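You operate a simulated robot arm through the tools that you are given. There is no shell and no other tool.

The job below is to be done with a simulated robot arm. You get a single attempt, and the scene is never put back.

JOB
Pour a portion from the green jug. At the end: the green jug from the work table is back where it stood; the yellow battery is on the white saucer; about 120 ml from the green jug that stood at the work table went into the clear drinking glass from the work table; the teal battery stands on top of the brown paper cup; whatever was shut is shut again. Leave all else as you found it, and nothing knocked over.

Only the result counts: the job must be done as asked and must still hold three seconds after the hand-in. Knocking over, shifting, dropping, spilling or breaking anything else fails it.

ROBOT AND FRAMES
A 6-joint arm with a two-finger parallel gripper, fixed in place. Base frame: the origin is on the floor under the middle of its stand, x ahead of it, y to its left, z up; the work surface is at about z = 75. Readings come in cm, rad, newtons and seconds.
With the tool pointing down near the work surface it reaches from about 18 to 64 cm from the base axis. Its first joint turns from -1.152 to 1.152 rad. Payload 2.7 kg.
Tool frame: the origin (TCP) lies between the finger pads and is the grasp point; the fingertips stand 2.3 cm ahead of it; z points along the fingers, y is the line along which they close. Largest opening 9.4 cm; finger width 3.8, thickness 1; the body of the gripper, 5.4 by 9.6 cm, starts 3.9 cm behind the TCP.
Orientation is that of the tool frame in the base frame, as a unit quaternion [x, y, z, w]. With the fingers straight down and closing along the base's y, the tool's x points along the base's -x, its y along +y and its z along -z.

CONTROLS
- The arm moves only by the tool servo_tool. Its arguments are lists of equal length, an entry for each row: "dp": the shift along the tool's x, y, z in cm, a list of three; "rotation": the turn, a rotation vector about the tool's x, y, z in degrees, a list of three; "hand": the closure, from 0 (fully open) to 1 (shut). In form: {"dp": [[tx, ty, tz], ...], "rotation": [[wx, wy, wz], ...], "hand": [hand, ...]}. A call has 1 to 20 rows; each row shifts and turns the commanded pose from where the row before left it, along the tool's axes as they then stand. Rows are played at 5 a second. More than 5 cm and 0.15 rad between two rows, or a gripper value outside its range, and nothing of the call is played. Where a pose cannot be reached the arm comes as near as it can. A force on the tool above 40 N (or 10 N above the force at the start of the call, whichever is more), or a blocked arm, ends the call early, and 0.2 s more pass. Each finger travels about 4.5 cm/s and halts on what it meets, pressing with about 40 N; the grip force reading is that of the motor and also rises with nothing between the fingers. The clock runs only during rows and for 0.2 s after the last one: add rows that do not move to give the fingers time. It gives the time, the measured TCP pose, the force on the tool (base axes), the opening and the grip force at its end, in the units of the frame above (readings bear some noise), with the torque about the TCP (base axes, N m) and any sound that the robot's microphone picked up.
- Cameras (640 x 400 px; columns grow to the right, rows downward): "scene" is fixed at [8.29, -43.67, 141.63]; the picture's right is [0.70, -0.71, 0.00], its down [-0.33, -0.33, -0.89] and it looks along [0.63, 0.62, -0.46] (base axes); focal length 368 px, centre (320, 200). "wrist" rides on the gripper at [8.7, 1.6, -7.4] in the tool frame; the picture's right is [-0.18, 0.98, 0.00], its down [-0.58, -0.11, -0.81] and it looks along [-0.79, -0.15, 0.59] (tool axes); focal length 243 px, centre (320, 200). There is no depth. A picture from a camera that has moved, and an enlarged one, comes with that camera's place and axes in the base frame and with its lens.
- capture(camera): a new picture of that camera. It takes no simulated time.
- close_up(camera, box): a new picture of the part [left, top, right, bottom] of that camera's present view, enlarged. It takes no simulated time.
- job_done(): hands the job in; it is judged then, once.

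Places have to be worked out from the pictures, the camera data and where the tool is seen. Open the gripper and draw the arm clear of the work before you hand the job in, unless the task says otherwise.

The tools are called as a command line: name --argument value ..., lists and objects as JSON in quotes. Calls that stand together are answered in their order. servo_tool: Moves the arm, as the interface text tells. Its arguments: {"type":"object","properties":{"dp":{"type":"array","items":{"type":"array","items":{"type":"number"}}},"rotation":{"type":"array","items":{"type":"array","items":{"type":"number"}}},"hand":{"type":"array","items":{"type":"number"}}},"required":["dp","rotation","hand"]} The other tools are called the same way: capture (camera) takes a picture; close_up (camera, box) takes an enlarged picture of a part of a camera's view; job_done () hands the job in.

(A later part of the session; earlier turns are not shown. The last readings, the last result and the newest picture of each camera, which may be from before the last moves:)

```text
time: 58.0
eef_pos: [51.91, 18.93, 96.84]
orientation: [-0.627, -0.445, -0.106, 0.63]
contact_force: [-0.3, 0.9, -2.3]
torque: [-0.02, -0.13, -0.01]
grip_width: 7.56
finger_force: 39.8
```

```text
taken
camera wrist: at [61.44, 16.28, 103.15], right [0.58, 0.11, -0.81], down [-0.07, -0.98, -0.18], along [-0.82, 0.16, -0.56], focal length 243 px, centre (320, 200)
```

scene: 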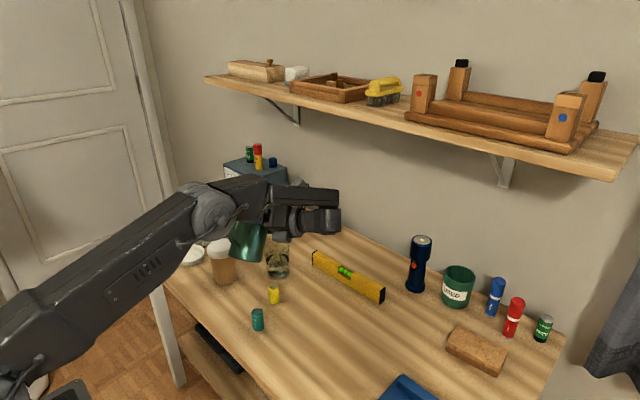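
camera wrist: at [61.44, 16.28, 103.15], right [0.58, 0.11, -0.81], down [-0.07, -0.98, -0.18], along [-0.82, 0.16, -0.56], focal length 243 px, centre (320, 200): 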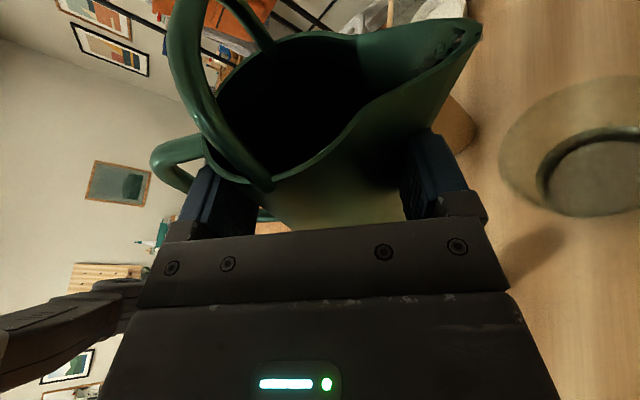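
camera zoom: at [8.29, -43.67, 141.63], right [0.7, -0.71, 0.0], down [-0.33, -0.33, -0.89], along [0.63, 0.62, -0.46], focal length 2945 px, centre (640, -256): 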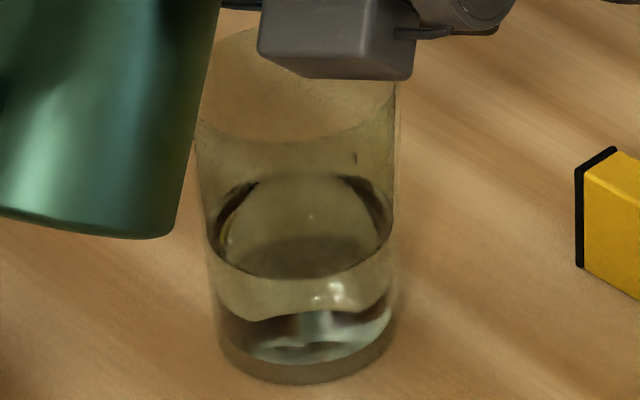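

The level rose by about 0.2 cm, so roughly 115 ml. I take some more static weight readings to cross-check.

servo_tool --dp '[[0, 0, 0]]' --rotation '[[0, 0, 0]]' --hand '[0.7]'

servo_tool --dp '[[0, 0, 0]]' --rotation '[[0, 0, 0]]' --hand '[0.7]'

servo_tool --dp '[[0, 0, 0]]' --rotation '[[0, 0, 0]]' --hand '[0.7]'

servo_tool --dp '[[0, 0, 0]]' --rotation '[[0, 0, 0]]' --hand '[0.7]'

servo_tool --dp '[[0, 0, 0]]' --rotation '[[0, 0, 0]]' --hand '[0.7]'

servo_tool --dp '[[0, 0, 0]]' --rotation '[[0, 0, 0]]' --hand '[0.7]'

servo_tool --dp '[[0, 0, 0]]' --rotation '[[0, 0, 0]]' --hand '[0.7]'

servo_tool --dp '[[0, 0, 0]]' --rotation '[[0, 0, 0]]' --hand '[0.7]'

close_up --camera "scene" --box '[265, 240, 295, 285]'

```text
time: 58.4
eef_pos: [51.93, 18.92, 96.84]
orientation: [-0.628, -0.445, -0.106, 0.63]
contact_force: [0.3, 0.3, -3.6]
torque: [0.0, -0.12, -0.02]
grip_width: 7.55
finger_force: 40.2
```

```text
time: 58.8
eef_pos: [51.99, 19.03, 97.02]
orientation: [-0.627, -0.445, -0.107, 0.63]
contact_force: [0.5, -0.1, -3.6]
torque: [0.02, -0.12, 0.02]
grip_width: 7.53
finger_force: 40.4
```

```text
time: 59.2
eef_pos: [52.06, 18.83, 96.76]
orientation: [-0.627, -0.445, -0.107, 0.63]
contact_force: [0.3, 0.6, -2.4]
torque: [-0.02, -0.15, 0.01]
grip_width: 7.58
finger_force: 39.6
```

```text
time: 59.6
eef_pos: [52.09, 19.0, 96.82]
orientation: [-0.628, -0.445, -0.107, 0.629]
contact_force: [0.5, -0.6, -2.8]
torque: [-0.01, -0.12, -0.02]
grip_width: 7.54
finger_force: 40.2
```

```text
time: 60.0
eef_pos: [51.97, 18.94, 96.93]
orientation: [-0.628, -0.445, -0.107, 0.629]
contact_force: [0.2, -0.4, -3.7]
torque: [-0.03, -0.13, -0.01]
grip_width: 7.54
finger_force: 40.1
```

```text
time: 60.4
eef_pos: [52.1, 18.96, 96.86]
orientation: [-0.628, -0.445, -0.107, 0.63]
contact_force: [0.3, -0.2, -3.0]
torque: [-0.02, -0.05, -0.03]
grip_width: 7.57
finger_force: 40.0
```

```text
time: 60.8
eef_pos: [52.04, 18.97, 96.81]
orientation: [-0.627, -0.445, -0.106, 0.63]
contact_force: [0.5, 0.6, -2.6]
torque: [-0.01, -0.08, -0.01]
grip_width: 7.56
finger_force: 40.5
```

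```text
time: 61.2
eef_pos: [52.02, 18.82, 96.8]
orientation: [-0.627, -0.445, -0.106, 0.63]
contact_force: [-0.7, 0.2, -3.1]
torque: [0.0, -0.11, 0.01]
grip_width: 7.56
finger_force: 39.7
```

```text
8.89 times, centred on (280, 262) of scene
camera zoom: at [8.29, -43.67, 141.63], right [0.7, -0.71, 0.0], down [-0.33, -0.33, -0.89], along [0.63, 0.62, -0.46], focal length 3273 px, centre (676, -356)
```

zoom: 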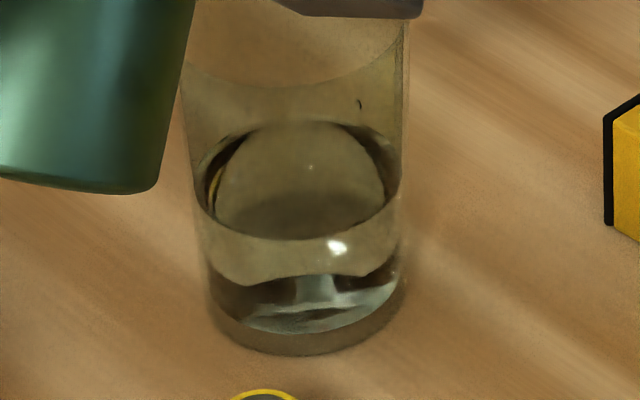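

Weight says about 117 ml and the level about 112 ml. I add one more short dribble (about 6 ml) at one degree more tilt, then return.

servo_tool --dp '[[-1.16, 1.16, 0.31], [-1.16, 1.16, 0.31], [-1.16, 1.16, 0.31], [0, 0, 0], [0, 0, 0], [0, 0, 0], [0, 0, 0], [0, 0, 0], [0, 0, 0], [0, 0, 0], [0, 0, 0], [0, 0, 0]]' --rotation '[[0, 0, 0], [0, 0, 0], [0, 0, 0], [1.3, 0, 4.83], [1.3, 0, 4.83], [1.3, 0, 4.83], [1.3, 0, 4.83], [1.3, 0, 4.83], [1.3, 0, 4.83], [0, 0, 0], [0, 0, 0], [0, 0, 0]]' --hand '[0.7, 0.7, 0.7, 0.7, 0.7, 0.7, 0.7, 0.7, 0.7, 0.7, 0.7, 0.7]'

close_up --camera "wrist" --box '[340, 0, 640, 200]'

close_up --camera "scene" --box '[265, 240, 295, 285]'

```text
time: 63.8
eef_pos: [51.86, 19.1, 91.68]
orientation: [-0.675, -0.279, 0.083, 0.677]
contact_force: [-0.3, -0.3, -2.9]
torque: [-0.01, -0.16, -0.01]
grip_width: 7.55
finger_force: 40.0
```

```text
2.00 times, centred on (490, 100) of wrist
camera zoom: at [63.34, 16.9, 93.04], right [0.11, -0.02, -0.99], down [-0.11, -0.99, 0.01], along [-0.99, 0.11, -0.11], focal length 485 px, centre (-20, 400)
```

zoom: 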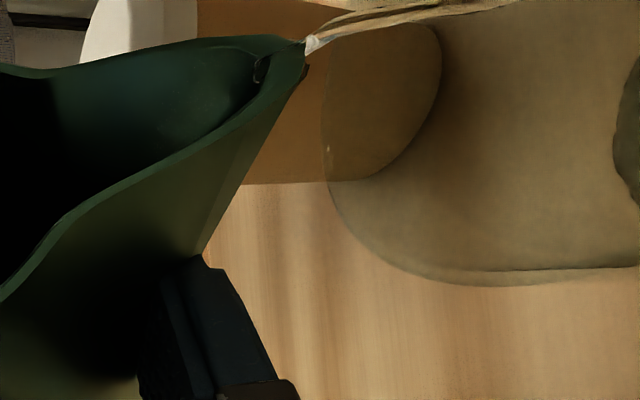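

```text
8.89 times, centred on (280, 262) of scene
camera zoom: at [8.29, -43.67, 141.63], right [0.7, -0.71, 0.0], down [-0.33, -0.33, -0.89], along [0.63, 0.62, -0.46], focal length 3273 px, centre (676, -356)
```

zoom: 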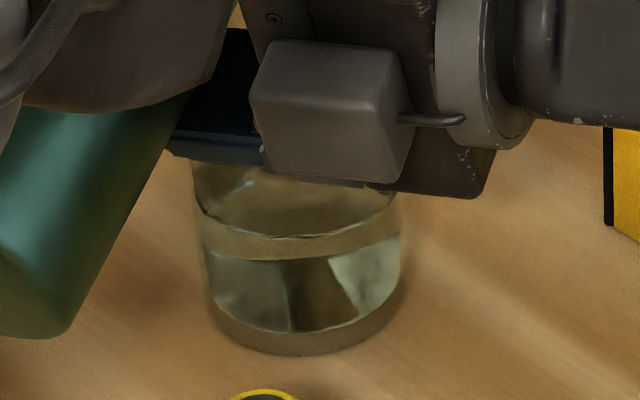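

The stream is thin and landing inside; the edge is up a little more. I tilt back now and let the lip drain over the glass.

servo_tool --dp '[[0, 0, 0], [0, 0, 0], [0, 0, 0], [0, 0, 0], [0, 0, 0], [0, 0, 0], [0, 0, 0], [0, 0, 0], [0, 0, 0], [1.16, -1.16, -0.31], [1.16, -1.16, -0.31], [1.16, -1.16, -0.31], [0, 0, 0], [0, 0, 0]]' --rotation '[[-1.3, 0, -4.83], [-1.3, 0, -4.83], [-1.3, 0, -4.83], [-1.3, 0, -4.83], [-1.3, 0, -4.83], [-1.3, 0, -4.83], [0, 0, 0], [0, 0, 0], [0, 0, 0], [0, 0, 0], [0, 0, 0], [0, 0, 0], [0, 0, 0], [0, 0, 0]]' --hand '[0.7, 0.7, 0.7, 0.7, 0.7, 0.7, 0.7, 0.7, 0.7, 0.7, 0.7, 0.7, 0.7, 0.7]'

close_up --camera "scene" --box '[265, 240, 295, 285]'

close_up --camera "wrist" --box '[340, 0, 640, 240]'

capture --camera "scene"

```text
time: 66.8
eef_pos: [51.85, 18.78, 96.76]
orientation: [-0.627, -0.445, -0.107, 0.63]
contact_force: [0.0, -0.1, -4.4]
torque: [-0.01, -0.12, -0.03]
grip_width: 7.58
finger_force: 40.4
```

```text
8.89 times, centred on (280, 262) of scene
camera zoom: at [8.29, -43.67, 141.63], right [0.7, -0.71, 0.0], down [-0.33, -0.33, -0.89], along [0.63, 0.62, -0.46], focal length 3273 px, centre (676, -356)
```

zoom: 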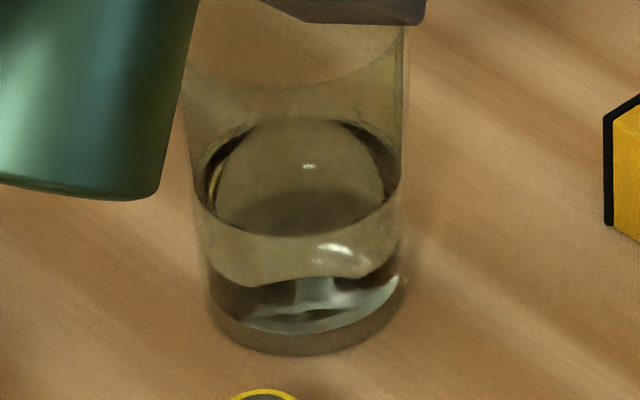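

```text
1.67 times, centred on (490, 120) of wrist
camera zoom: at [61.4, 16.18, 103.0], right [0.57, 0.11, -0.81], down [-0.07, -0.98, -0.18], along [-0.82, 0.16, -0.56], focal length 404 px, centre (37, 333)
```

zoom: 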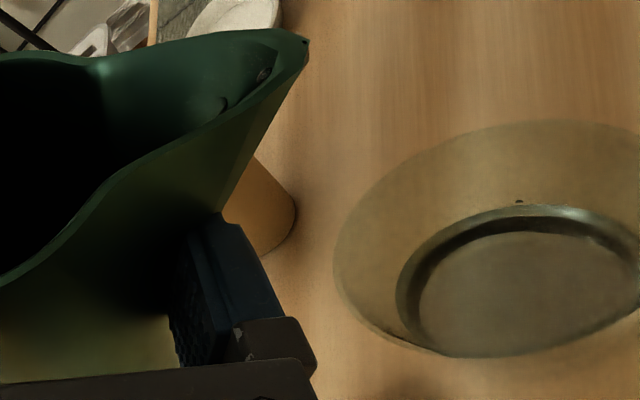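

```text
taken
```

scene: 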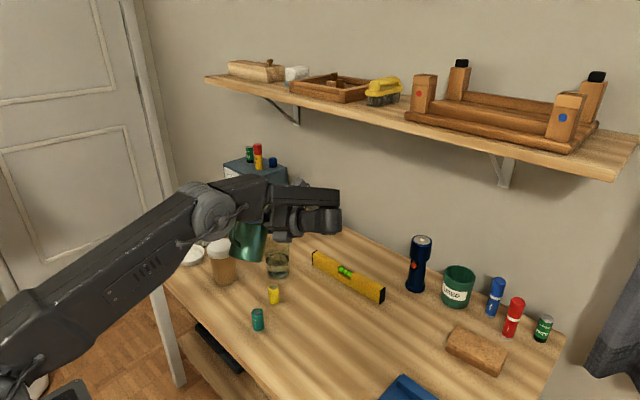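

Level now corresponds to about 117 ml — good. Before leaving the glass I zoom on the lip for hanging drops.

close_up --camera "wrist" --box '[410, 0, 500, 60]'

```text
6.67 times, centred on (455, 30) of wrist
camera zoom: at [61.4, 16.18, 103.0], right [0.57, 0.11, -0.81], down [-0.07, -0.98, -0.18], along [-0.82, 0.16, -0.56], focal length 1618 px, centre (-580, 1333)
```

zoom: 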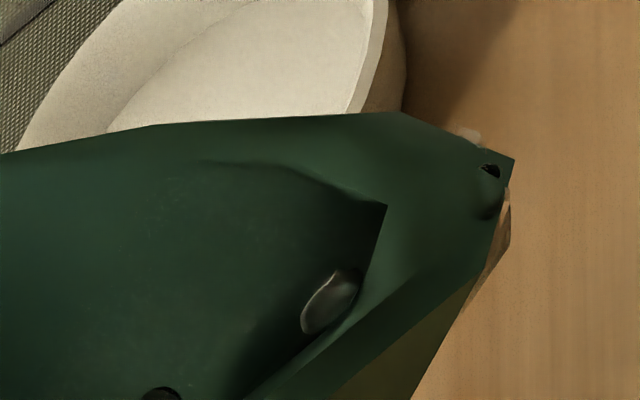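

A few droplets cling to the lip. I give a small up-down shake over the glass to dislodge them, then look again.

servo_tool --dp '[[0.7, -0.7, -0.19], [-0.7, 0.7, 0.19], [0.7, -0.7, -0.19], [-0.7, 0.7, 0.19], [0.7, -0.7, -0.19], [0, 0, 0], [0, 0, 0]]' --rotation '[[0, 0, 0], [0, 0, 0], [0, 0, 0], [0, 0, 0], [0, 0, 0], [0, 0, 0], [0, 0, 0]]' --hand '[0.7, 0.7, 0.7, 0.7, 0.7, 0.7, 0.7]'

close_up --camera "wrist" --box '[410, 0, 500, 60]'

```text
time: 68.4
eef_pos: [52.03, 18.98, 97.89]
orientation: [-0.628, -0.445, -0.107, 0.63]
contact_force: [-0.1, 0.0, -2.7]
torque: [0.01, -0.11, 0.0]
grip_width: 7.55
finger_force: 39.9
```

```text
6.67 times, centred on (455, 30) of wrist
camera zoom: at [61.51, 16.31, 104.12], right [0.57, 0.11, -0.81], down [-0.07, -0.98, -0.18], along [-0.82, 0.16, -0.56], focal length 1618 px, centre (-580, 1333)
```

zoom: 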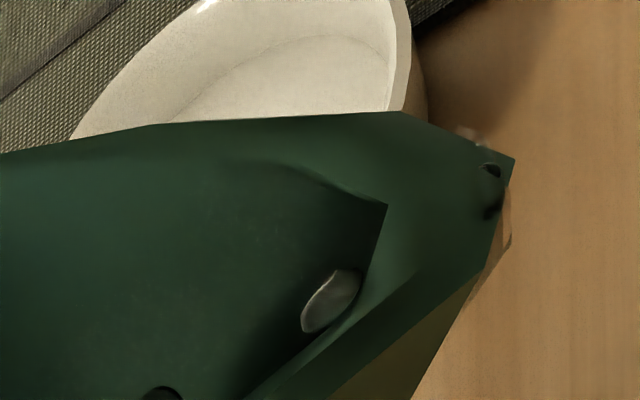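

The droplets stick and do not fall, so they should stay. I shift slightly forward and up to keep the tip above the glass, and rotate the jug back to slightly spout-up.

servo_tool --dp '[[1.37, 0.03, -0.37], [1.37, 0.03, -0.37], [0, 0, 0], [0, 0, 0], [0, 0, 0], [0, 0, 0], [0, 0, 0], [0, 0, 0], [0, 0, 0], [0, 0, 0], [0, 0, 0], [0, 0, 0]]' --rotation '[[0, 0, 0], [0, 0, 0], [-1.3, 0, -4.83], [-1.3, 0, -4.83], [-1.3, 0, -4.83], [-1.3, 0, -4.83], [-1.3, 0, -4.83], [-1.3, 0, -4.83], [-1.3, 0, -4.83], [-1.3, 0, -4.83], [0, 0, 0], [0, 0, 0]]' --hand '[0.7, 0.7, 0.7, 0.7, 0.7, 0.7, 0.7, 0.7, 0.7, 0.7, 0.7, 0.7]'

capture --camera "wrist"

capture --camera "scene"

close_up --camera "wrist" --box '[410, 0, 500, 60]'

```text
time: 71.0
eef_pos: [53.89, 19.36, 99.67]
orientation: [0.499, 0.615, 0.35, -0.5]
contact_force: [-0.2, -0.2, -2.3]
torque: [-0.04, 0.0, -0.03]
grip_width: 7.57
finger_force: 40.6
```

```text
taken
camera wrist: at [57.61, 15.14, 109.89], right [0.95, 0.21, -0.25], down [0.11, -0.93, -0.35], along [-0.3, 0.3, -0.91], focal length 243 px, centre (320, 200)
```

wrist: 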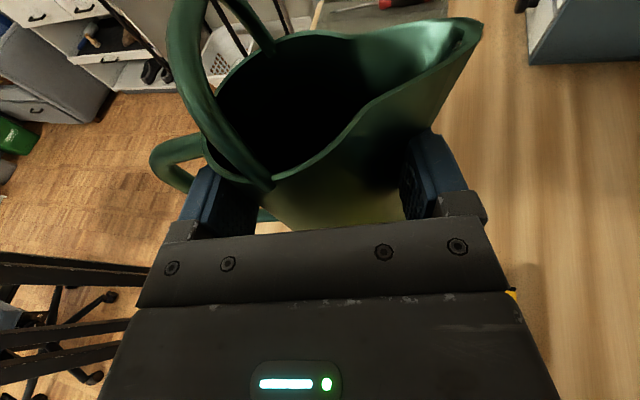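

```text
taken
```

scene: 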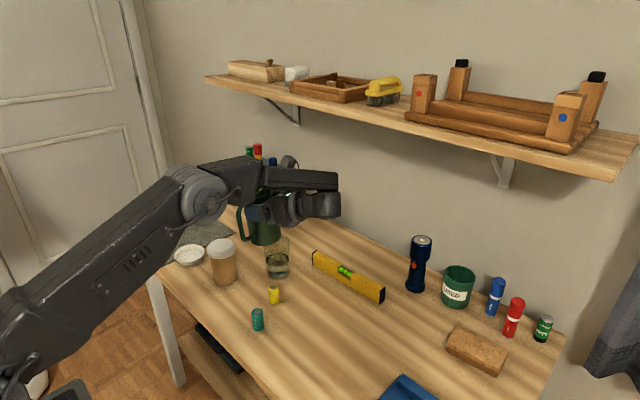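

```text
6.67 times, centred on (455, 30) of wrist
camera zoom: at [57.61, 15.14, 109.89], right [0.95, 0.21, -0.25], down [0.11, -0.93, -0.35], along [-0.3, 0.3, -0.91], focal length 1618 px, centre (-580, 1333)
```

zoom: 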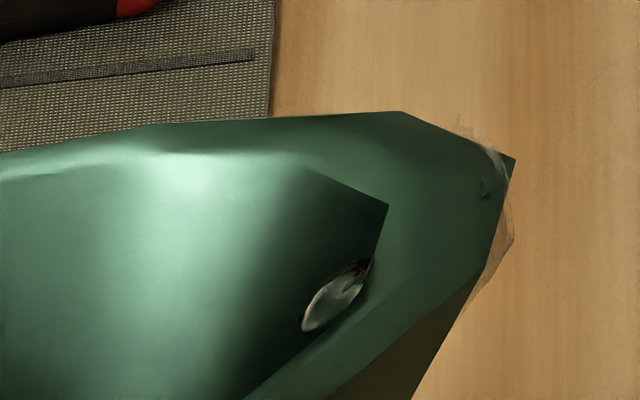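

The tiny film at the lip stays put. I undo the 15° yaw, level the jug (tool about 11° forward), and carry it back toward its place at hover height.

servo_tool --dp '[[0, 0, 0], [0, 0, 0], [0, 0, 0], [-1.14, 0.14, -2.54], [-1.14, 0.14, -2.54], [-1.14, 0.14, -2.54], [-1.14, 0.14, -2.54], [-1.14, 0.14, -2.54], [-1.14, 0.14, -2.54], [-1.14, 0.14, -2.54], [-1.14, 0.14, -2.54], [0, 0, 0], [0, 0, 0]]' --rotation '[[-7.22, 0.6, 1.94], [-7.22, 0.6, 1.94], [1.66, 0, 6.18], [0, 0, 0], [0, 0, 0], [0, 0, 0], [0, 0, 0], [0, 0, 0], [0, 0, 0], [0, 0, 0], [0, 0, 0], [0, 0, 0], [0, 0, 0]]' --hand '[0.7, 0.7, 0.7, 0.7, 0.7, 0.7, 0.7, 0.7, 0.7, 0.7, 0.7, 0.7, 0.7]'

capture --camera "wrist"

capture --camera "scene"

close_up --camera "scene" --box '[290, 255, 370, 345]'

```text
time: 73.8
eef_pos: [54.56, -2.61, 95.9]
orientation: [0.596, 0.519, 0.379, -0.481]
contact_force: [-0.5, 0.3, -1.9]
torque: [-0.08, -0.04, 0.02]
grip_width: 7.54
finger_force: 39.8
```

```text
taken
camera wrist: at [58.09, -7.5, 105.68], right [0.93, -0.05, -0.35], down [-0.17, -0.93, -0.33], along [-0.31, 0.37, -0.87], focal length 243 px, centre (320, 200)
```

wrist: 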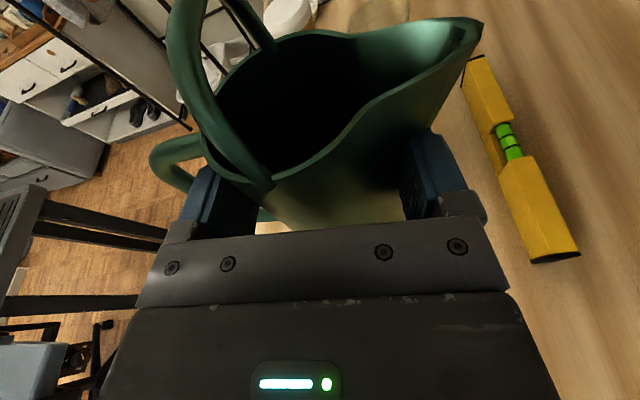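

```text
taken
```

scene: 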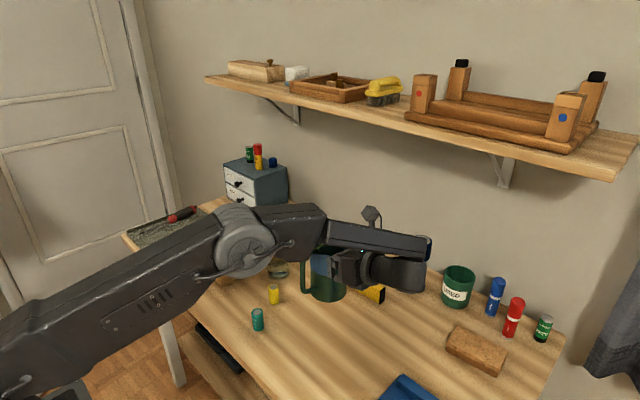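

```text
4.44 times, centred on (330, 300) of scene
camera zoom: at [8.29, -43.67, 141.63], right [0.7, -0.71, 0.0], down [-0.33, -0.33, -0.89], along [0.63, 0.62, -0.46], focal length 1636 px, centre (276, -244)
```

zoom: 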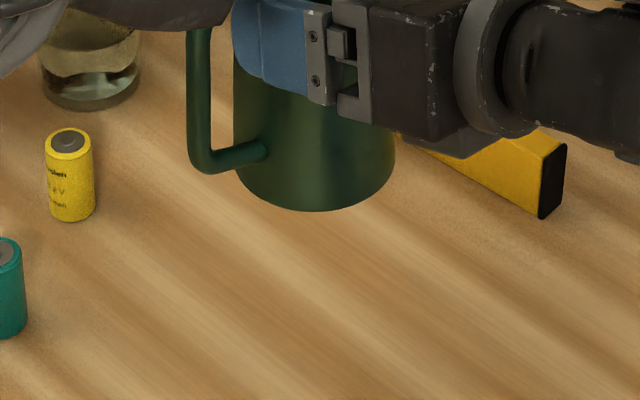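

The jug hangs upright (handle bar vertical) and its base projects within about 0.3 cm of the original spot. I trim x by -0.25 and lower to about 1.5 cm above the table.

servo_tool --dp '[[-1.8, 0.31, 0.48], [-1.8, 0.31, 0.48], [-1.8, 0.31, 0.48], [-1.8, 0.31, 0.48], [-1.76, 0.31, 0.48], [0, 0, 0], [0, 0, 0]]' --rotation '[[0, 0, 0], [0, 0, 0], [0, 0, 0], [0, 0, 0], [0, 0, 0], [0, 0, 0], [0, 0, 0]]' --hand '[0.7, 0.7, 0.7, 0.7, 0.7, 0.7, 0.7]'

close_up --camera "scene" --box '[290, 255, 370, 345]'

capture --camera "scene"

```text
time: 75.4
eef_pos: [54.11, -2.47, 86.43]
orientation: [0.597, 0.519, 0.379, -0.481]
contact_force: [-0.1, -0.2, -3.0]
torque: [0.0, 0.03, -0.01]
grip_width: 7.56
finger_force: 40.1
```

```text
4.44 times, centred on (330, 300) of scene
camera zoom: at [8.29, -43.67, 141.63], right [0.7, -0.71, 0.0], down [-0.33, -0.33, -0.89], along [0.63, 0.62, -0.46], focal length 1636 px, centre (276, -244)
```

zoom: 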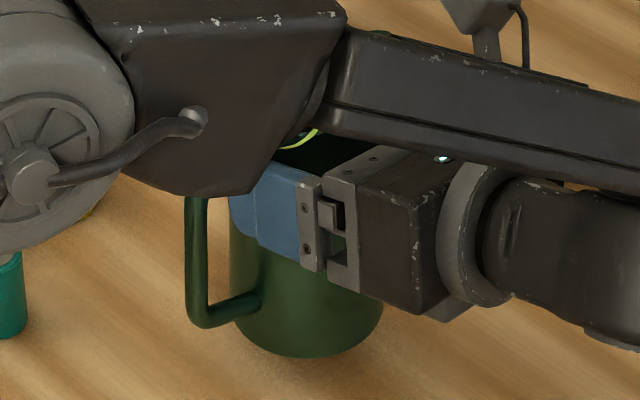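

```text
taken
```

scene: 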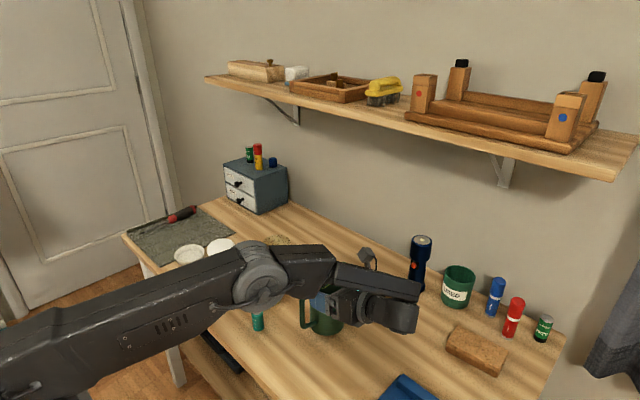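

About 2 cm remain and the base sits 0.4 cm left of where it stood in the image. I correct (x +0.24, y -0.25) while lowering 1.6 cm.

servo_tool --dp '[[-0.52, 0.18, 0.05], [-0.52, 0.18, 0.05], [-0.5, 0.18, 0.05], [0, 0, 0], [0, 0, 0]]' --rotation '[[0, 0, 0], [0, 0, 0], [0, 0, 0], [0, 0, 0], [0, 0, 0]]' --hand '[0.7, 0.7, 0.7, 0.7, 0.7]'

close_up --camera "scene" --box '[290, 255, 370, 345]'

```text
time: 76.6
eef_pos: [54.53, -2.77, 84.94]
orientation: [0.597, 0.518, 0.379, -0.481]
contact_force: [1.0, 0.1, -2.6]
torque: [-0.04, -0.03, 0.01]
grip_width: 7.54
finger_force: 40.1
```

```text
4.44 times, centred on (330, 300) of scene
camera zoom: at [8.29, -43.67, 141.63], right [0.7, -0.71, 0.0], down [-0.33, -0.33, -0.89], along [0.63, 0.62, -0.46], focal length 1636 px, centre (276, -244)
```

zoom: 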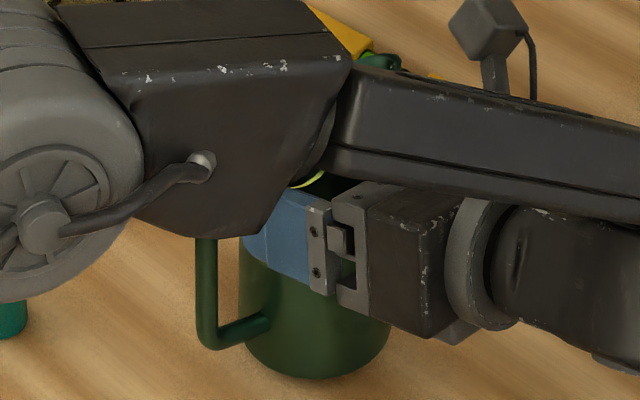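

The base now lines up with the original (centre x 314.5, bottom edge 8 px short). I lower the last half centimetre in small steps and watch the force.

servo_tool --dp '[[-0.19, 0.04, 0.05], [-0.14, 0.03, 0.04], [0, 0, 0]]' --rotation '[[0, 0, 0], [0, 0, 0], [0, 0, 0]]' --hand '[0.7, 0.7, 0.7]'

close_up --camera "scene" --box '[290, 255, 370, 345]'

```text
time: 77.4
eef_pos: [54.63, -2.74, 84.72]
orientation: [0.595, 0.52, 0.379, -0.482]
contact_force: [-2.6, -1.9, 6.3]
torque: [0.19, 0.06, 0.09]
grip_width: 7.52
finger_force: 40.3
```

```text
4.44 times, centred on (330, 300) of scene
camera zoom: at [8.27, -43.67, 141.63], right [0.7, -0.71, 0.0], down [-0.33, -0.33, -0.89], along [0.63, 0.62, -0.46], focal length 1636 px, centre (276, -244)
```

zoom: 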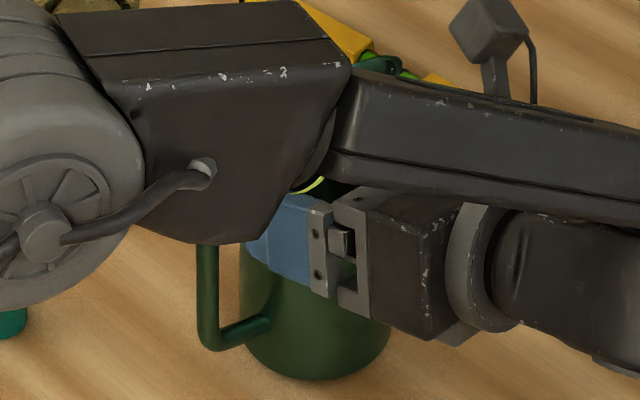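

The base touches first on its far (+y) side, so the jug leans about 2–3° toward +y. I rotate +2° about base x with a compensating -y shift so the base stays put and lies flatter.

servo_tool --dp '[[-0.04, 0, -0.17], [-0.04, 0, -0.17], [0, 0, 0]]' --rotation '[[0.18, 0.98, -0.05], [0.18, 0.98, -0.05], [0, 0, 0]]' --hand '[0.7, 0.7, 0.7]'

close_up --camera "scene" --box '[290, 255, 370, 345]'

```text
time: 78.2
eef_pos: [54.46, -3.0, 84.48]
orientation: [0.588, 0.512, 0.387, -0.492]
contact_force: [0.3, -0.1, -2.0]
torque: [0.02, -0.06, 0.01]
grip_width: 7.53
finger_force: 40.0
```

```text
4.44 times, centred on (330, 300) of scene
camera zoom: at [8.29, -43.67, 141.63], right [0.7, -0.71, 0.0], down [-0.33, -0.33, -0.89], along [0.63, 0.62, -0.46], focal length 1636 px, centre (276, -244)
```

zoom: 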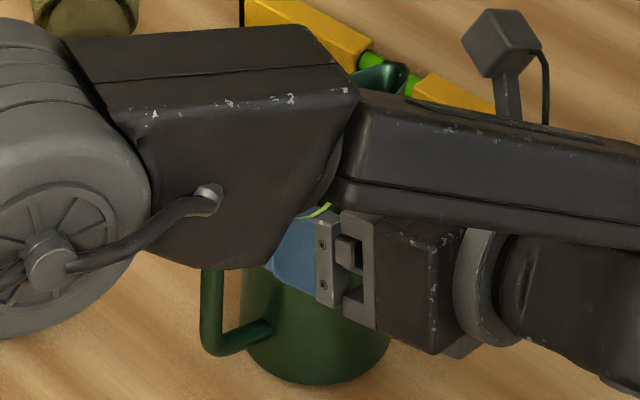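

Now nearly unloaded and the base bottom edge is at 383 px, almost original. I lower by 0.1–0.2 cm to seat it.

servo_tool --dp '[[-0.1, 0.02, 0.03], [0, 0, 0]]' --rotation '[[0, 0, 0], [0, 0, 0]]' --hand '[0.7, 0.7]'

```text
time: 78.8
eef_pos: [54.43, -3.19, 84.48]
orientation: [0.588, 0.512, 0.388, -0.491]
contact_force: [-1.4, -1.2, 0.9]
torque: [-0.05, -0.01, 0.0]
grip_width: 7.56
finger_force: 39.8
```

Contact force is now balanced with almost no torque, so the jug stands flat. I open the fingers gradually.

servo_tool --dp '[[0, 0, 0], [0, 0, 0], [0, 0, 0], [0, 0, 0], [0, 0, 0], [0, 0, 0], [0, 0, 0]]' --rotation '[[0, 0, 0], [0, 0, 0], [0, 0, 0], [0, 0, 0], [0, 0, 0], [0, 0, 0], [0, 0, 0]]' --hand '[0.19, 0.17, 0.14, 0.1, 0.06, 0.04, 0.04]'

close_up --camera "scene" --box '[290, 255, 370, 345]'

capture --camera "wrist"

```text
time: 80.4
eef_pos: [54.45, -3.05, 84.53]
orientation: [0.587, 0.513, 0.387, -0.493]
contact_force: [-0.1, -0.5, -1.8]
torque: [-0.04, -0.11, 0.02]
grip_width: 8.98
finger_force: 0.1
```

```text
4.44 times, centred on (330, 300) of scene
camera zoom: at [8.29, -43.67, 141.63], right [0.7, -0.71, 0.0], down [-0.33, -0.33, -0.89], along [0.63, 0.62, -0.46], focal length 1636 px, centre (276, -244)
```

zoom: 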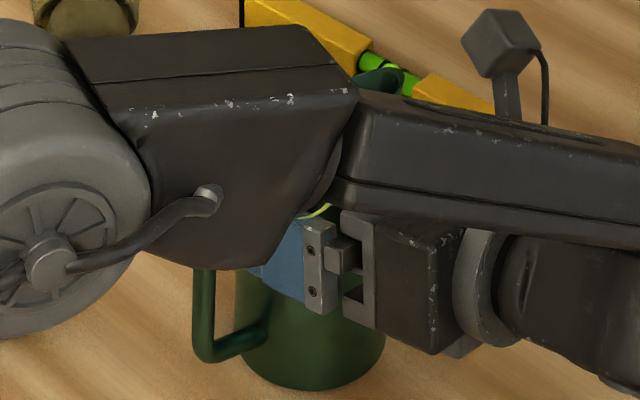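

```text
taken
camera wrist: at [58.09, -8.44, 94.2], right [0.93, -0.03, -0.35], down [-0.17, -0.92, -0.36], along [-0.31, 0.4, -0.86], focal length 243 px, centre (320, 200)
```

wrist: 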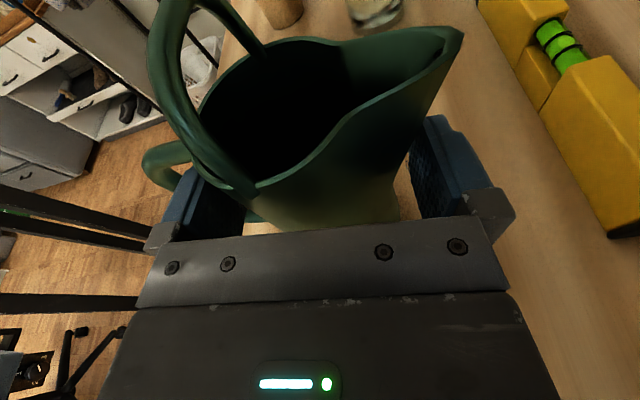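

A residual 1.8 N acts at the handle side: the handle's top bar is resting on the left finger's upper edge. I lower the hand 0.4 cm to free it.

servo_tool --dp '[[-0.19, 0.04, 0.05], [-0.19, 0.04, 0.05], [0, 0, 0]]' --rotation '[[0, 0, 0], [0, 0, 0], [0, 0, 0]]' --hand '[0.04, 0.04, 0.04]'

close_up --camera "wrist" --box '[120, 0, 520, 240]'

close_up --camera "scene" --box '[290, 255, 370, 345]'

```text
time: 81.2
eef_pos: [54.44, -3.06, 84.09]
orientation: [0.588, 0.512, 0.388, -0.491]
contact_force: [0.1, 0.4, 0.0]
torque: [0.02, 0.03, 0.02]
grip_width: 9.04
finger_force: 0.0
```

```text
1.60 times, centred on (320, 120) of wrist
camera zoom: at [58.04, -8.44, 93.76], right [0.93, -0.03, -0.35], down [-0.17, -0.92, -0.36], along [-0.31, 0.4, -0.86], focal length 388 px, centre (320, 328)
```

zoom: 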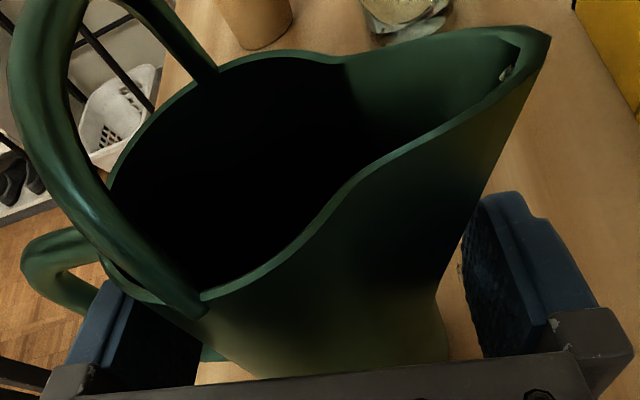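

```text
4.44 times, centred on (330, 300) of scene
camera zoom: at [8.29, -43.67, 141.63], right [0.7, -0.71, 0.0], down [-0.33, -0.33, -0.89], along [0.63, 0.62, -0.46], focal length 1636 px, centre (276, -244)
```

zoom: 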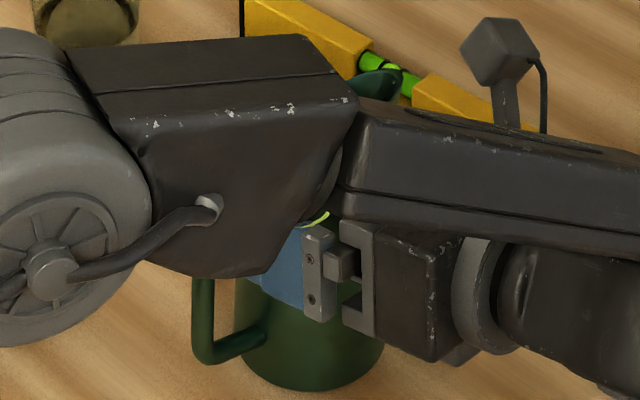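

Force is zero now: the jug stands free, within about half a centimetre of its original spot. I back the hand out along the finger axis.

servo_tool --dp '[[0, 0, -0.8], [0, 0, -0.8], [0, 0, -0.8], [0, 0, -0.8], [0, 0, -1.0], [0, 0, 0]]' --rotation '[[0, 0, 0], [0, 0, 0], [0, 0, 0], [0, 0, 0], [0, 0, 0], [0, 0, 0]]' --hand '[0.04, 0.04, 0.04, 0.04, 0.04, 0.04]'

capture --camera "wrist"

close_up --camera "scene" --box '[290, 255, 370, 345]'

```text
time: 82.6
eef_pos: [54.74, -7.08, 85.1]
orientation: [0.588, 0.513, 0.387, -0.492]
contact_force: [-0.2, 0.7, 0.2]
torque: [0.0, -0.02, 0.0]
grip_width: 9.03
finger_force: 0.0
```

```text
taken
camera wrist: at [58.3, -12.47, 94.77], right [0.93, -0.03, -0.35], down [-0.17, -0.92, -0.36], along [-0.31, 0.4, -0.86], focal length 243 px, centre (320, 200)
```

wrist: 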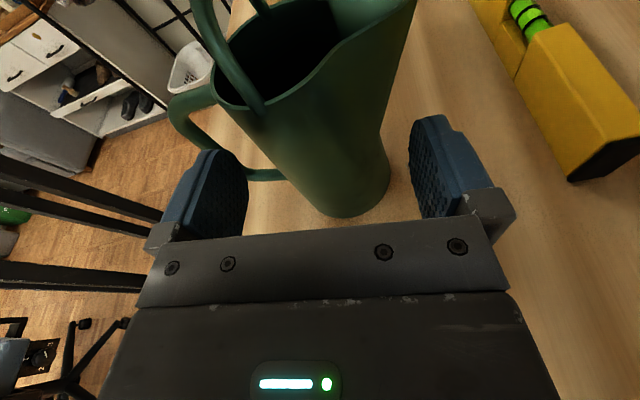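

```text
4.44 times, centred on (330, 300) of scene
camera zoom: at [8.29, -43.67, 141.63], right [0.7, -0.71, 0.0], down [-0.33, -0.33, -0.89], along [0.63, 0.62, -0.46], focal length 1636 px, centre (276, -244)
```

zoom: 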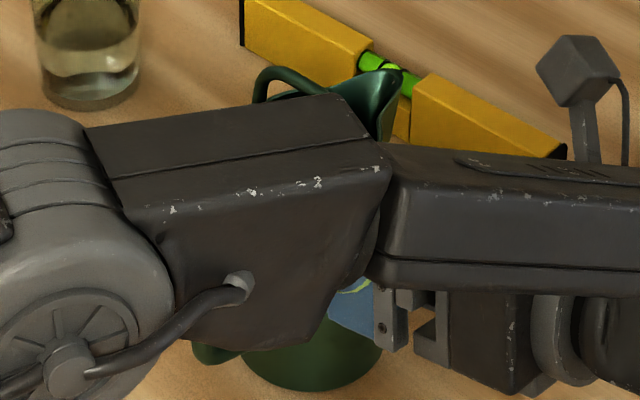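

The hand is clear of the handle. I retreat further, rise, and level the tilt back.

servo_tool --dp '[[0, 0, -2.2], [0, 0, -2.2], [0, 0, -2.0], [2.87, -0.57, -0.66], [2.87, -0.57, -0.66], [2.87, -0.57, -0.66], [2.87, -0.57, -0.66], [0, 0, 0], [0, 0, 0], [0, 0, 0]]' --rotation '[[0, 0, 0], [0, 0, 0], [0, 0, 0], [0, 0, 0], [0, 0, 0], [0, 0, 0], [0, 0, 0], [-1.24, 0, -5.36], [-1.24, 0, -5.36], [0, 0, 0]]' --hand '[0.04, 0.04, 0.04, 0, 0, 0, 0, 0, 0, 0]'

capture --camera "wrist"

capture --camera "scene"

```text
time: 84.8
eef_pos: [54.4, -12.68, 98.53]
orientation: [0.547, 0.557, 0.442, -0.441]
contact_force: [0.1, 0.6, 0.1]
torque: [0.0, -0.01, -0.04]
grip_width: 9.42
finger_force: 0.0
out of reach, approached as far as the arm can: row 2, 3
```

```text
taken
camera wrist: at [56.05, -18.06, 108.67], right [0.99, -0.03, -0.17], down [-0.1, -0.92, -0.39], along [-0.14, 0.4, -0.9], focal length 243 px, centre (320, 200)
```

wrist: 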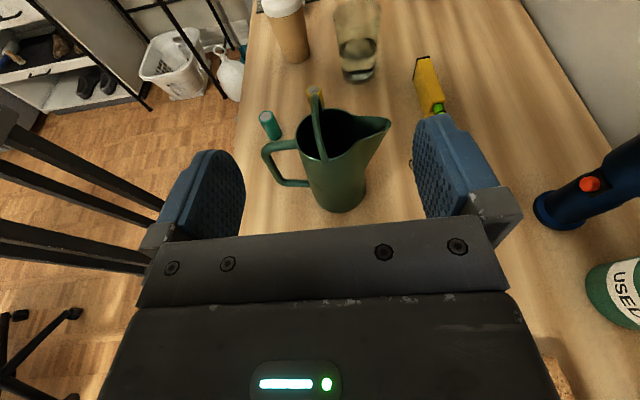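

```text
taken
```

scene: 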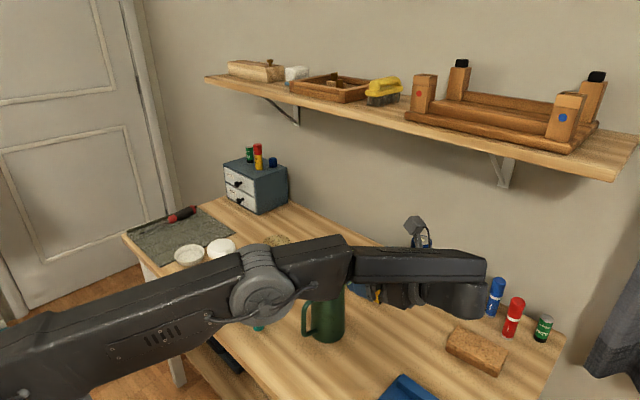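

The jug stands upright on its spot. I turn the tool back to pointing straight down.

servo_tool --dp '[[0, 0, 0], [0, 0, 0], [0, 0, 0], [0, 0, 0], [0, 0, 0], [0, 0, 0], [0, 0, 0], [0, 0, 0], [0, 0, 0], [0, 0, -3], [0, 0, -3], [0, 0, -3], [0, 0, 0]]' --rotation '[[0, -8.55, 0], [0, -8.55, 0], [0, -8.55, 0], [0, -8.55, 0], [0, -8.55, 0], [0, -8.55, 0], [0, -8.55, 0], [0, -8.55, 0], [0, -8.55, 0], [0, 0, 0], [0, 0, 0], [0, 0, 0], [0, 0, 0]]' --hand '[0, 0, 0, 0, 0, 0, 0, 0, 0, 0, 0, 0, 0]'

capture --camera "scene"

close_up --camera "scene" --box '[290, 255, 370, 345]'

close_up --camera "scene" --box '[240, 225, 310, 335]'

```text
time: 87.6
eef_pos: [54.33, -12.76, 107.57]
orientation: [0.705, 0.709, 0.005, 0.0]
contact_force: [-0.2, 0.4, -0.8]
torque: [0.02, 0.0, 0.0]
grip_width: 9.38
finger_force: 0.1
```

```text
taken
```

scene: 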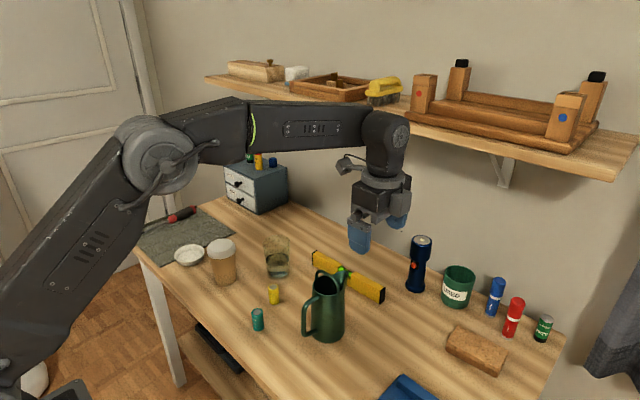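

```text
4.44 times, centred on (330, 300) of scene
camera zoom: at [8.29, -43.67, 141.63], right [0.7, -0.71, 0.0], down [-0.33, -0.33, -0.89], along [0.63, 0.62, -0.46], focal length 1636 px, centre (276, -244)
```

zoom: 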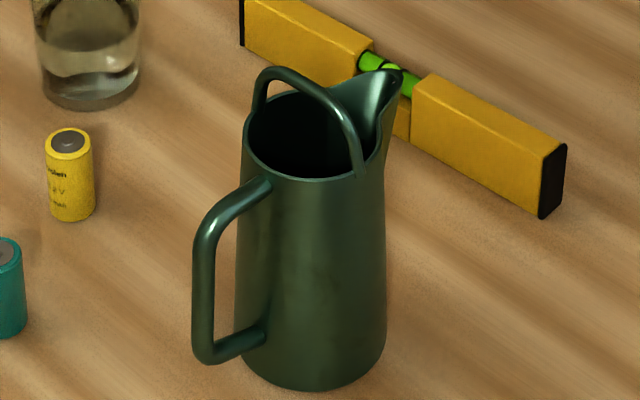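

```text
3.64 times, centred on (275, 280) of scene
camera zoom: at [8.29, -43.67, 141.63], right [0.7, -0.71, 0.0], down [-0.33, -0.33, -0.89], along [0.63, 0.62, -0.46], focal length 1339 px, centre (484, -91)
```

zoom: 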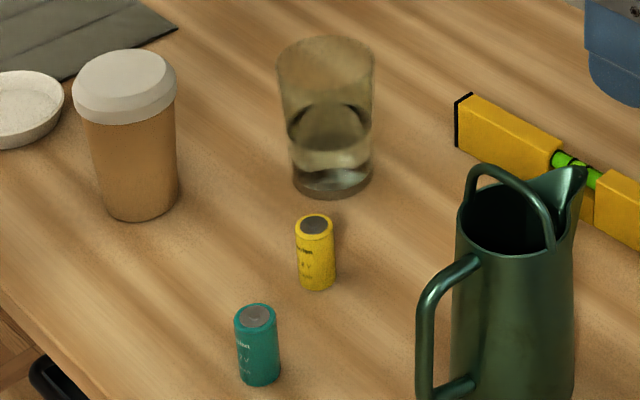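

Jug within about 0.3 cm of its original place, glass and batteries undisturbed, no spill visible. I rotate the hand back to the default yaw and move over the batteries to locate them with the wrist camera.

servo_tool --dp '[[0, 0, 0], [0, 0, 0], [0, 0, 0], [0, 0, 0], [0, 0, 0], [0, 0, 0], [0, 0, 0], [0, 0, 0], [0, 0, 0], [0, 0, 0], [0, 0, 0], [2.04, 3.54, 0], [2.04, 3.54, 0], [2.04, 3.54, 0], [2.04, 3.54, 0], [2.04, 3.54, 0], [2.04, 3.54, 0], [2.04, 3.54, 0], [0, 0, 0]]' --rotation '[[0, 0, -8.2], [0, 0, -8.2], [0, 0, -8.2], [0, 0, -8.2], [0, 0, -8.2], [0, 0, -8.2], [0, 0, -8.2], [0, 0, -8.2], [0, 0, -8.2], [0, 0, -8.2], [0, 0, -8.0], [0, 0, 0], [0, 0, 0], [0, 0, 0], [0, 0, 0], [0, 0, 0], [0, 0, 0], [0, 0, 0], [0, 0, 0]]' --hand '[0, 0, 0, 0, 0, 0, 0, 0, 0, 0, 0, 0, 0, 0, 0, 0, 0, 0, 0]'

capture --camera "wrist"

close_up --camera "wrist" --box '[230, 0, 430, 125]'

```text
time: 91.6
eef_pos: [39.54, 11.93, 107.27]
orientation: [-0.004, 1.0, 0.003, 0.005]
contact_force: [0.1, 0.1, 0.1]
torque: [-0.01, 0.03, -0.01]
grip_width: 9.41
finger_force: 0.0
```

```text
taken
camera wrist: at [30.95, 13.45, 114.63], right [0.18, 0.98, 0.01], down [0.57, -0.11, 0.81], along [0.8, -0.14, -0.58], focal length 243 px, centre (320, 200)
```

wrist: 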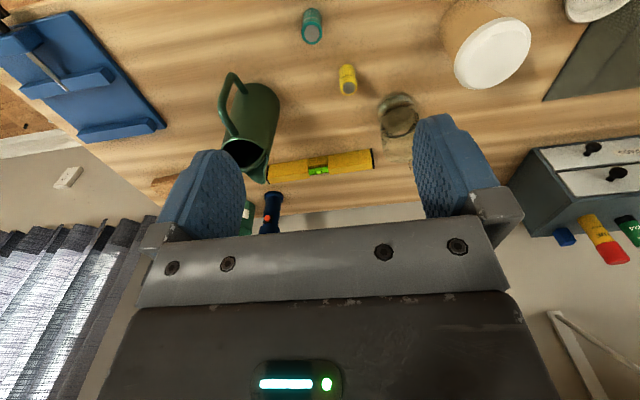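

```text
3.20 times, centred on (330, 62) of wrist
camera zoom: at [30.95, 13.45, 114.63], right [0.18, 0.98, 0.01], down [0.57, -0.11, 0.81], along [0.8, -0.14, -0.58], focal length 776 px, centre (288, 640)
```

zoom: 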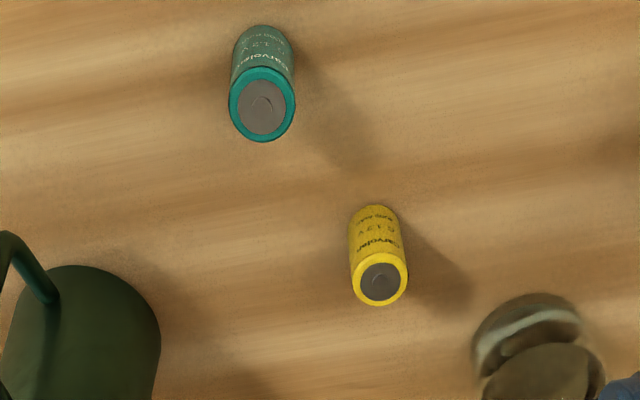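

Teal battery is at about (42.9, 10.6), yellow at (51.0, 14.5), tops at z 80. I centre over the teal battery and descend to z 86, fixing a 0.6° tool tilt on the way.

servo_tool --dp '[[0, 0, 0], [-0.53, -0.23, 3.55], [-0.53, -0.23, 3.55], [-0.53, -0.23, 3.55], [-0.53, -0.23, 3.55], [-0.53, -0.22, 3.55], [-0.51, -0.22, 3.55], [0, 0, 0], [0, 0, 0]]' --rotation '[[0.34, 0.57, 0], [0, 0, 0], [0, 0, 0], [0, 0, 0], [0, 0, 0], [0, 0, 0], [0, 0, 0], [0, 0, 0], [0, 0, 0]]' --hand '[0, 0, 0, 0, 0, 0, 0, 0, 0]'

capture --camera "wrist"

capture --camera "scene"

```text
time: 93.6
eef_pos: [42.68, 10.52, 85.95]
orientation: [-0.003, 1.0, 0.0, 0.0]
contact_force: [-0.6, -1.1, 0.4]
torque: [0.0, 0.01, 0.01]
grip_width: 9.37
finger_force: 0.0
```

```text
taken
camera wrist: at [34.14, 12.03, 93.53], right [0.18, 0.98, 0.0], down [0.58, -0.1, 0.81], along [0.79, -0.14, -0.59], focal length 243 px, centre (320, 200)
```

wrist: 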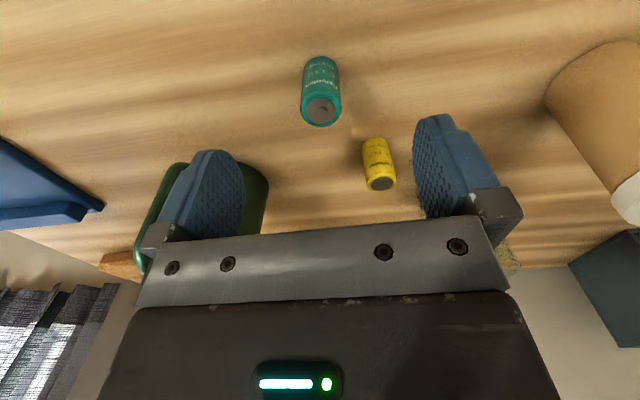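

```text
taken
```

scene: 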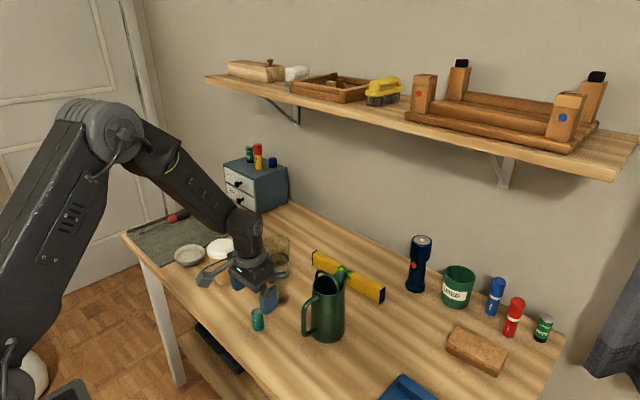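

The battery top sits exactly where it should for an aligned grasp. I descend to z 78.4 around it and close gently.

servo_tool --dp '[[0, 0, 2.0], [0, 0, 2.0], [0, 0, 2.0], [0, 0, 1.7], [0, 0, 0], [0, 0, 0], [0, 0, 0], [0, 0, 0], [0, 0, 0], [0, 0, 0], [0, 0, 0], [0, 0, 0], [0, 0, 0], [0, 0, 0]]' --rotation '[[0, 0, 0], [0, 0, 0], [0, 0, 0], [0, 0, 0], [0, 0, 0], [0, 0, 0], [0, 0, 0], [0, 0, 0], [0, 0, 0], [0, 0, 0], [0, 0, 0], [0, 0, 0], [0, 0, 0], [0, 0, 0]]' --hand '[0, 0, 0, 0, 0, 0.15, 0.3, 0.45, 0.55, 0.62, 0.68, 0.74, 0.8, 0.85]'

capture --camera "wrist"

close_up --camera "scene" --box '[200, 240, 320, 340]'

```text
time: 96.6
eef_pos: [42.94, 10.6, 78.36]
orientation: [-0.003, 1.0, 0.0, 0.0]
contact_force: [-0.4, 0.7, 0.7]
torque: [0.06, 0.01, 0.01]
grip_width: 2.54
finger_force: 40.0
```

```text
taken
camera wrist: at [34.46, 12.14, 85.98], right [0.18, 0.98, 0.0], down [0.58, -0.1, 0.81], along [0.79, -0.14, -0.59], focal length 243 px, centre (320, 200)
```

wrist: 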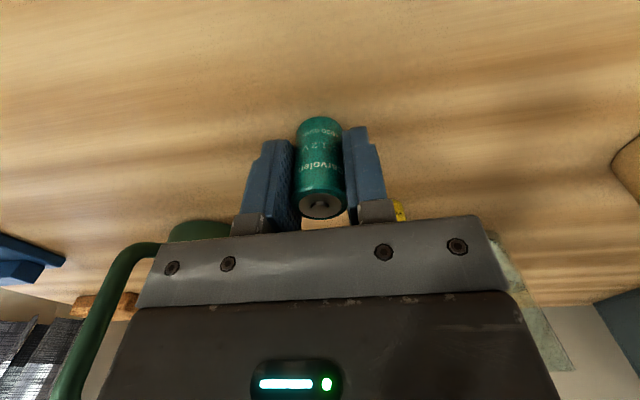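

```text
4.00 times, centred on (260, 290) of scene
camera zoom: at [8.29, -43.67, 141.63], right [0.7, -0.71, 0.0], down [-0.33, -0.33, -0.89], along [0.63, 0.62, -0.46], focal length 1473 px, centre (560, -160)
```

zoom: 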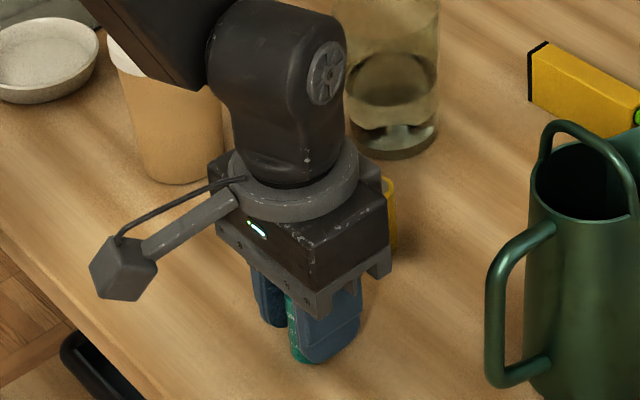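

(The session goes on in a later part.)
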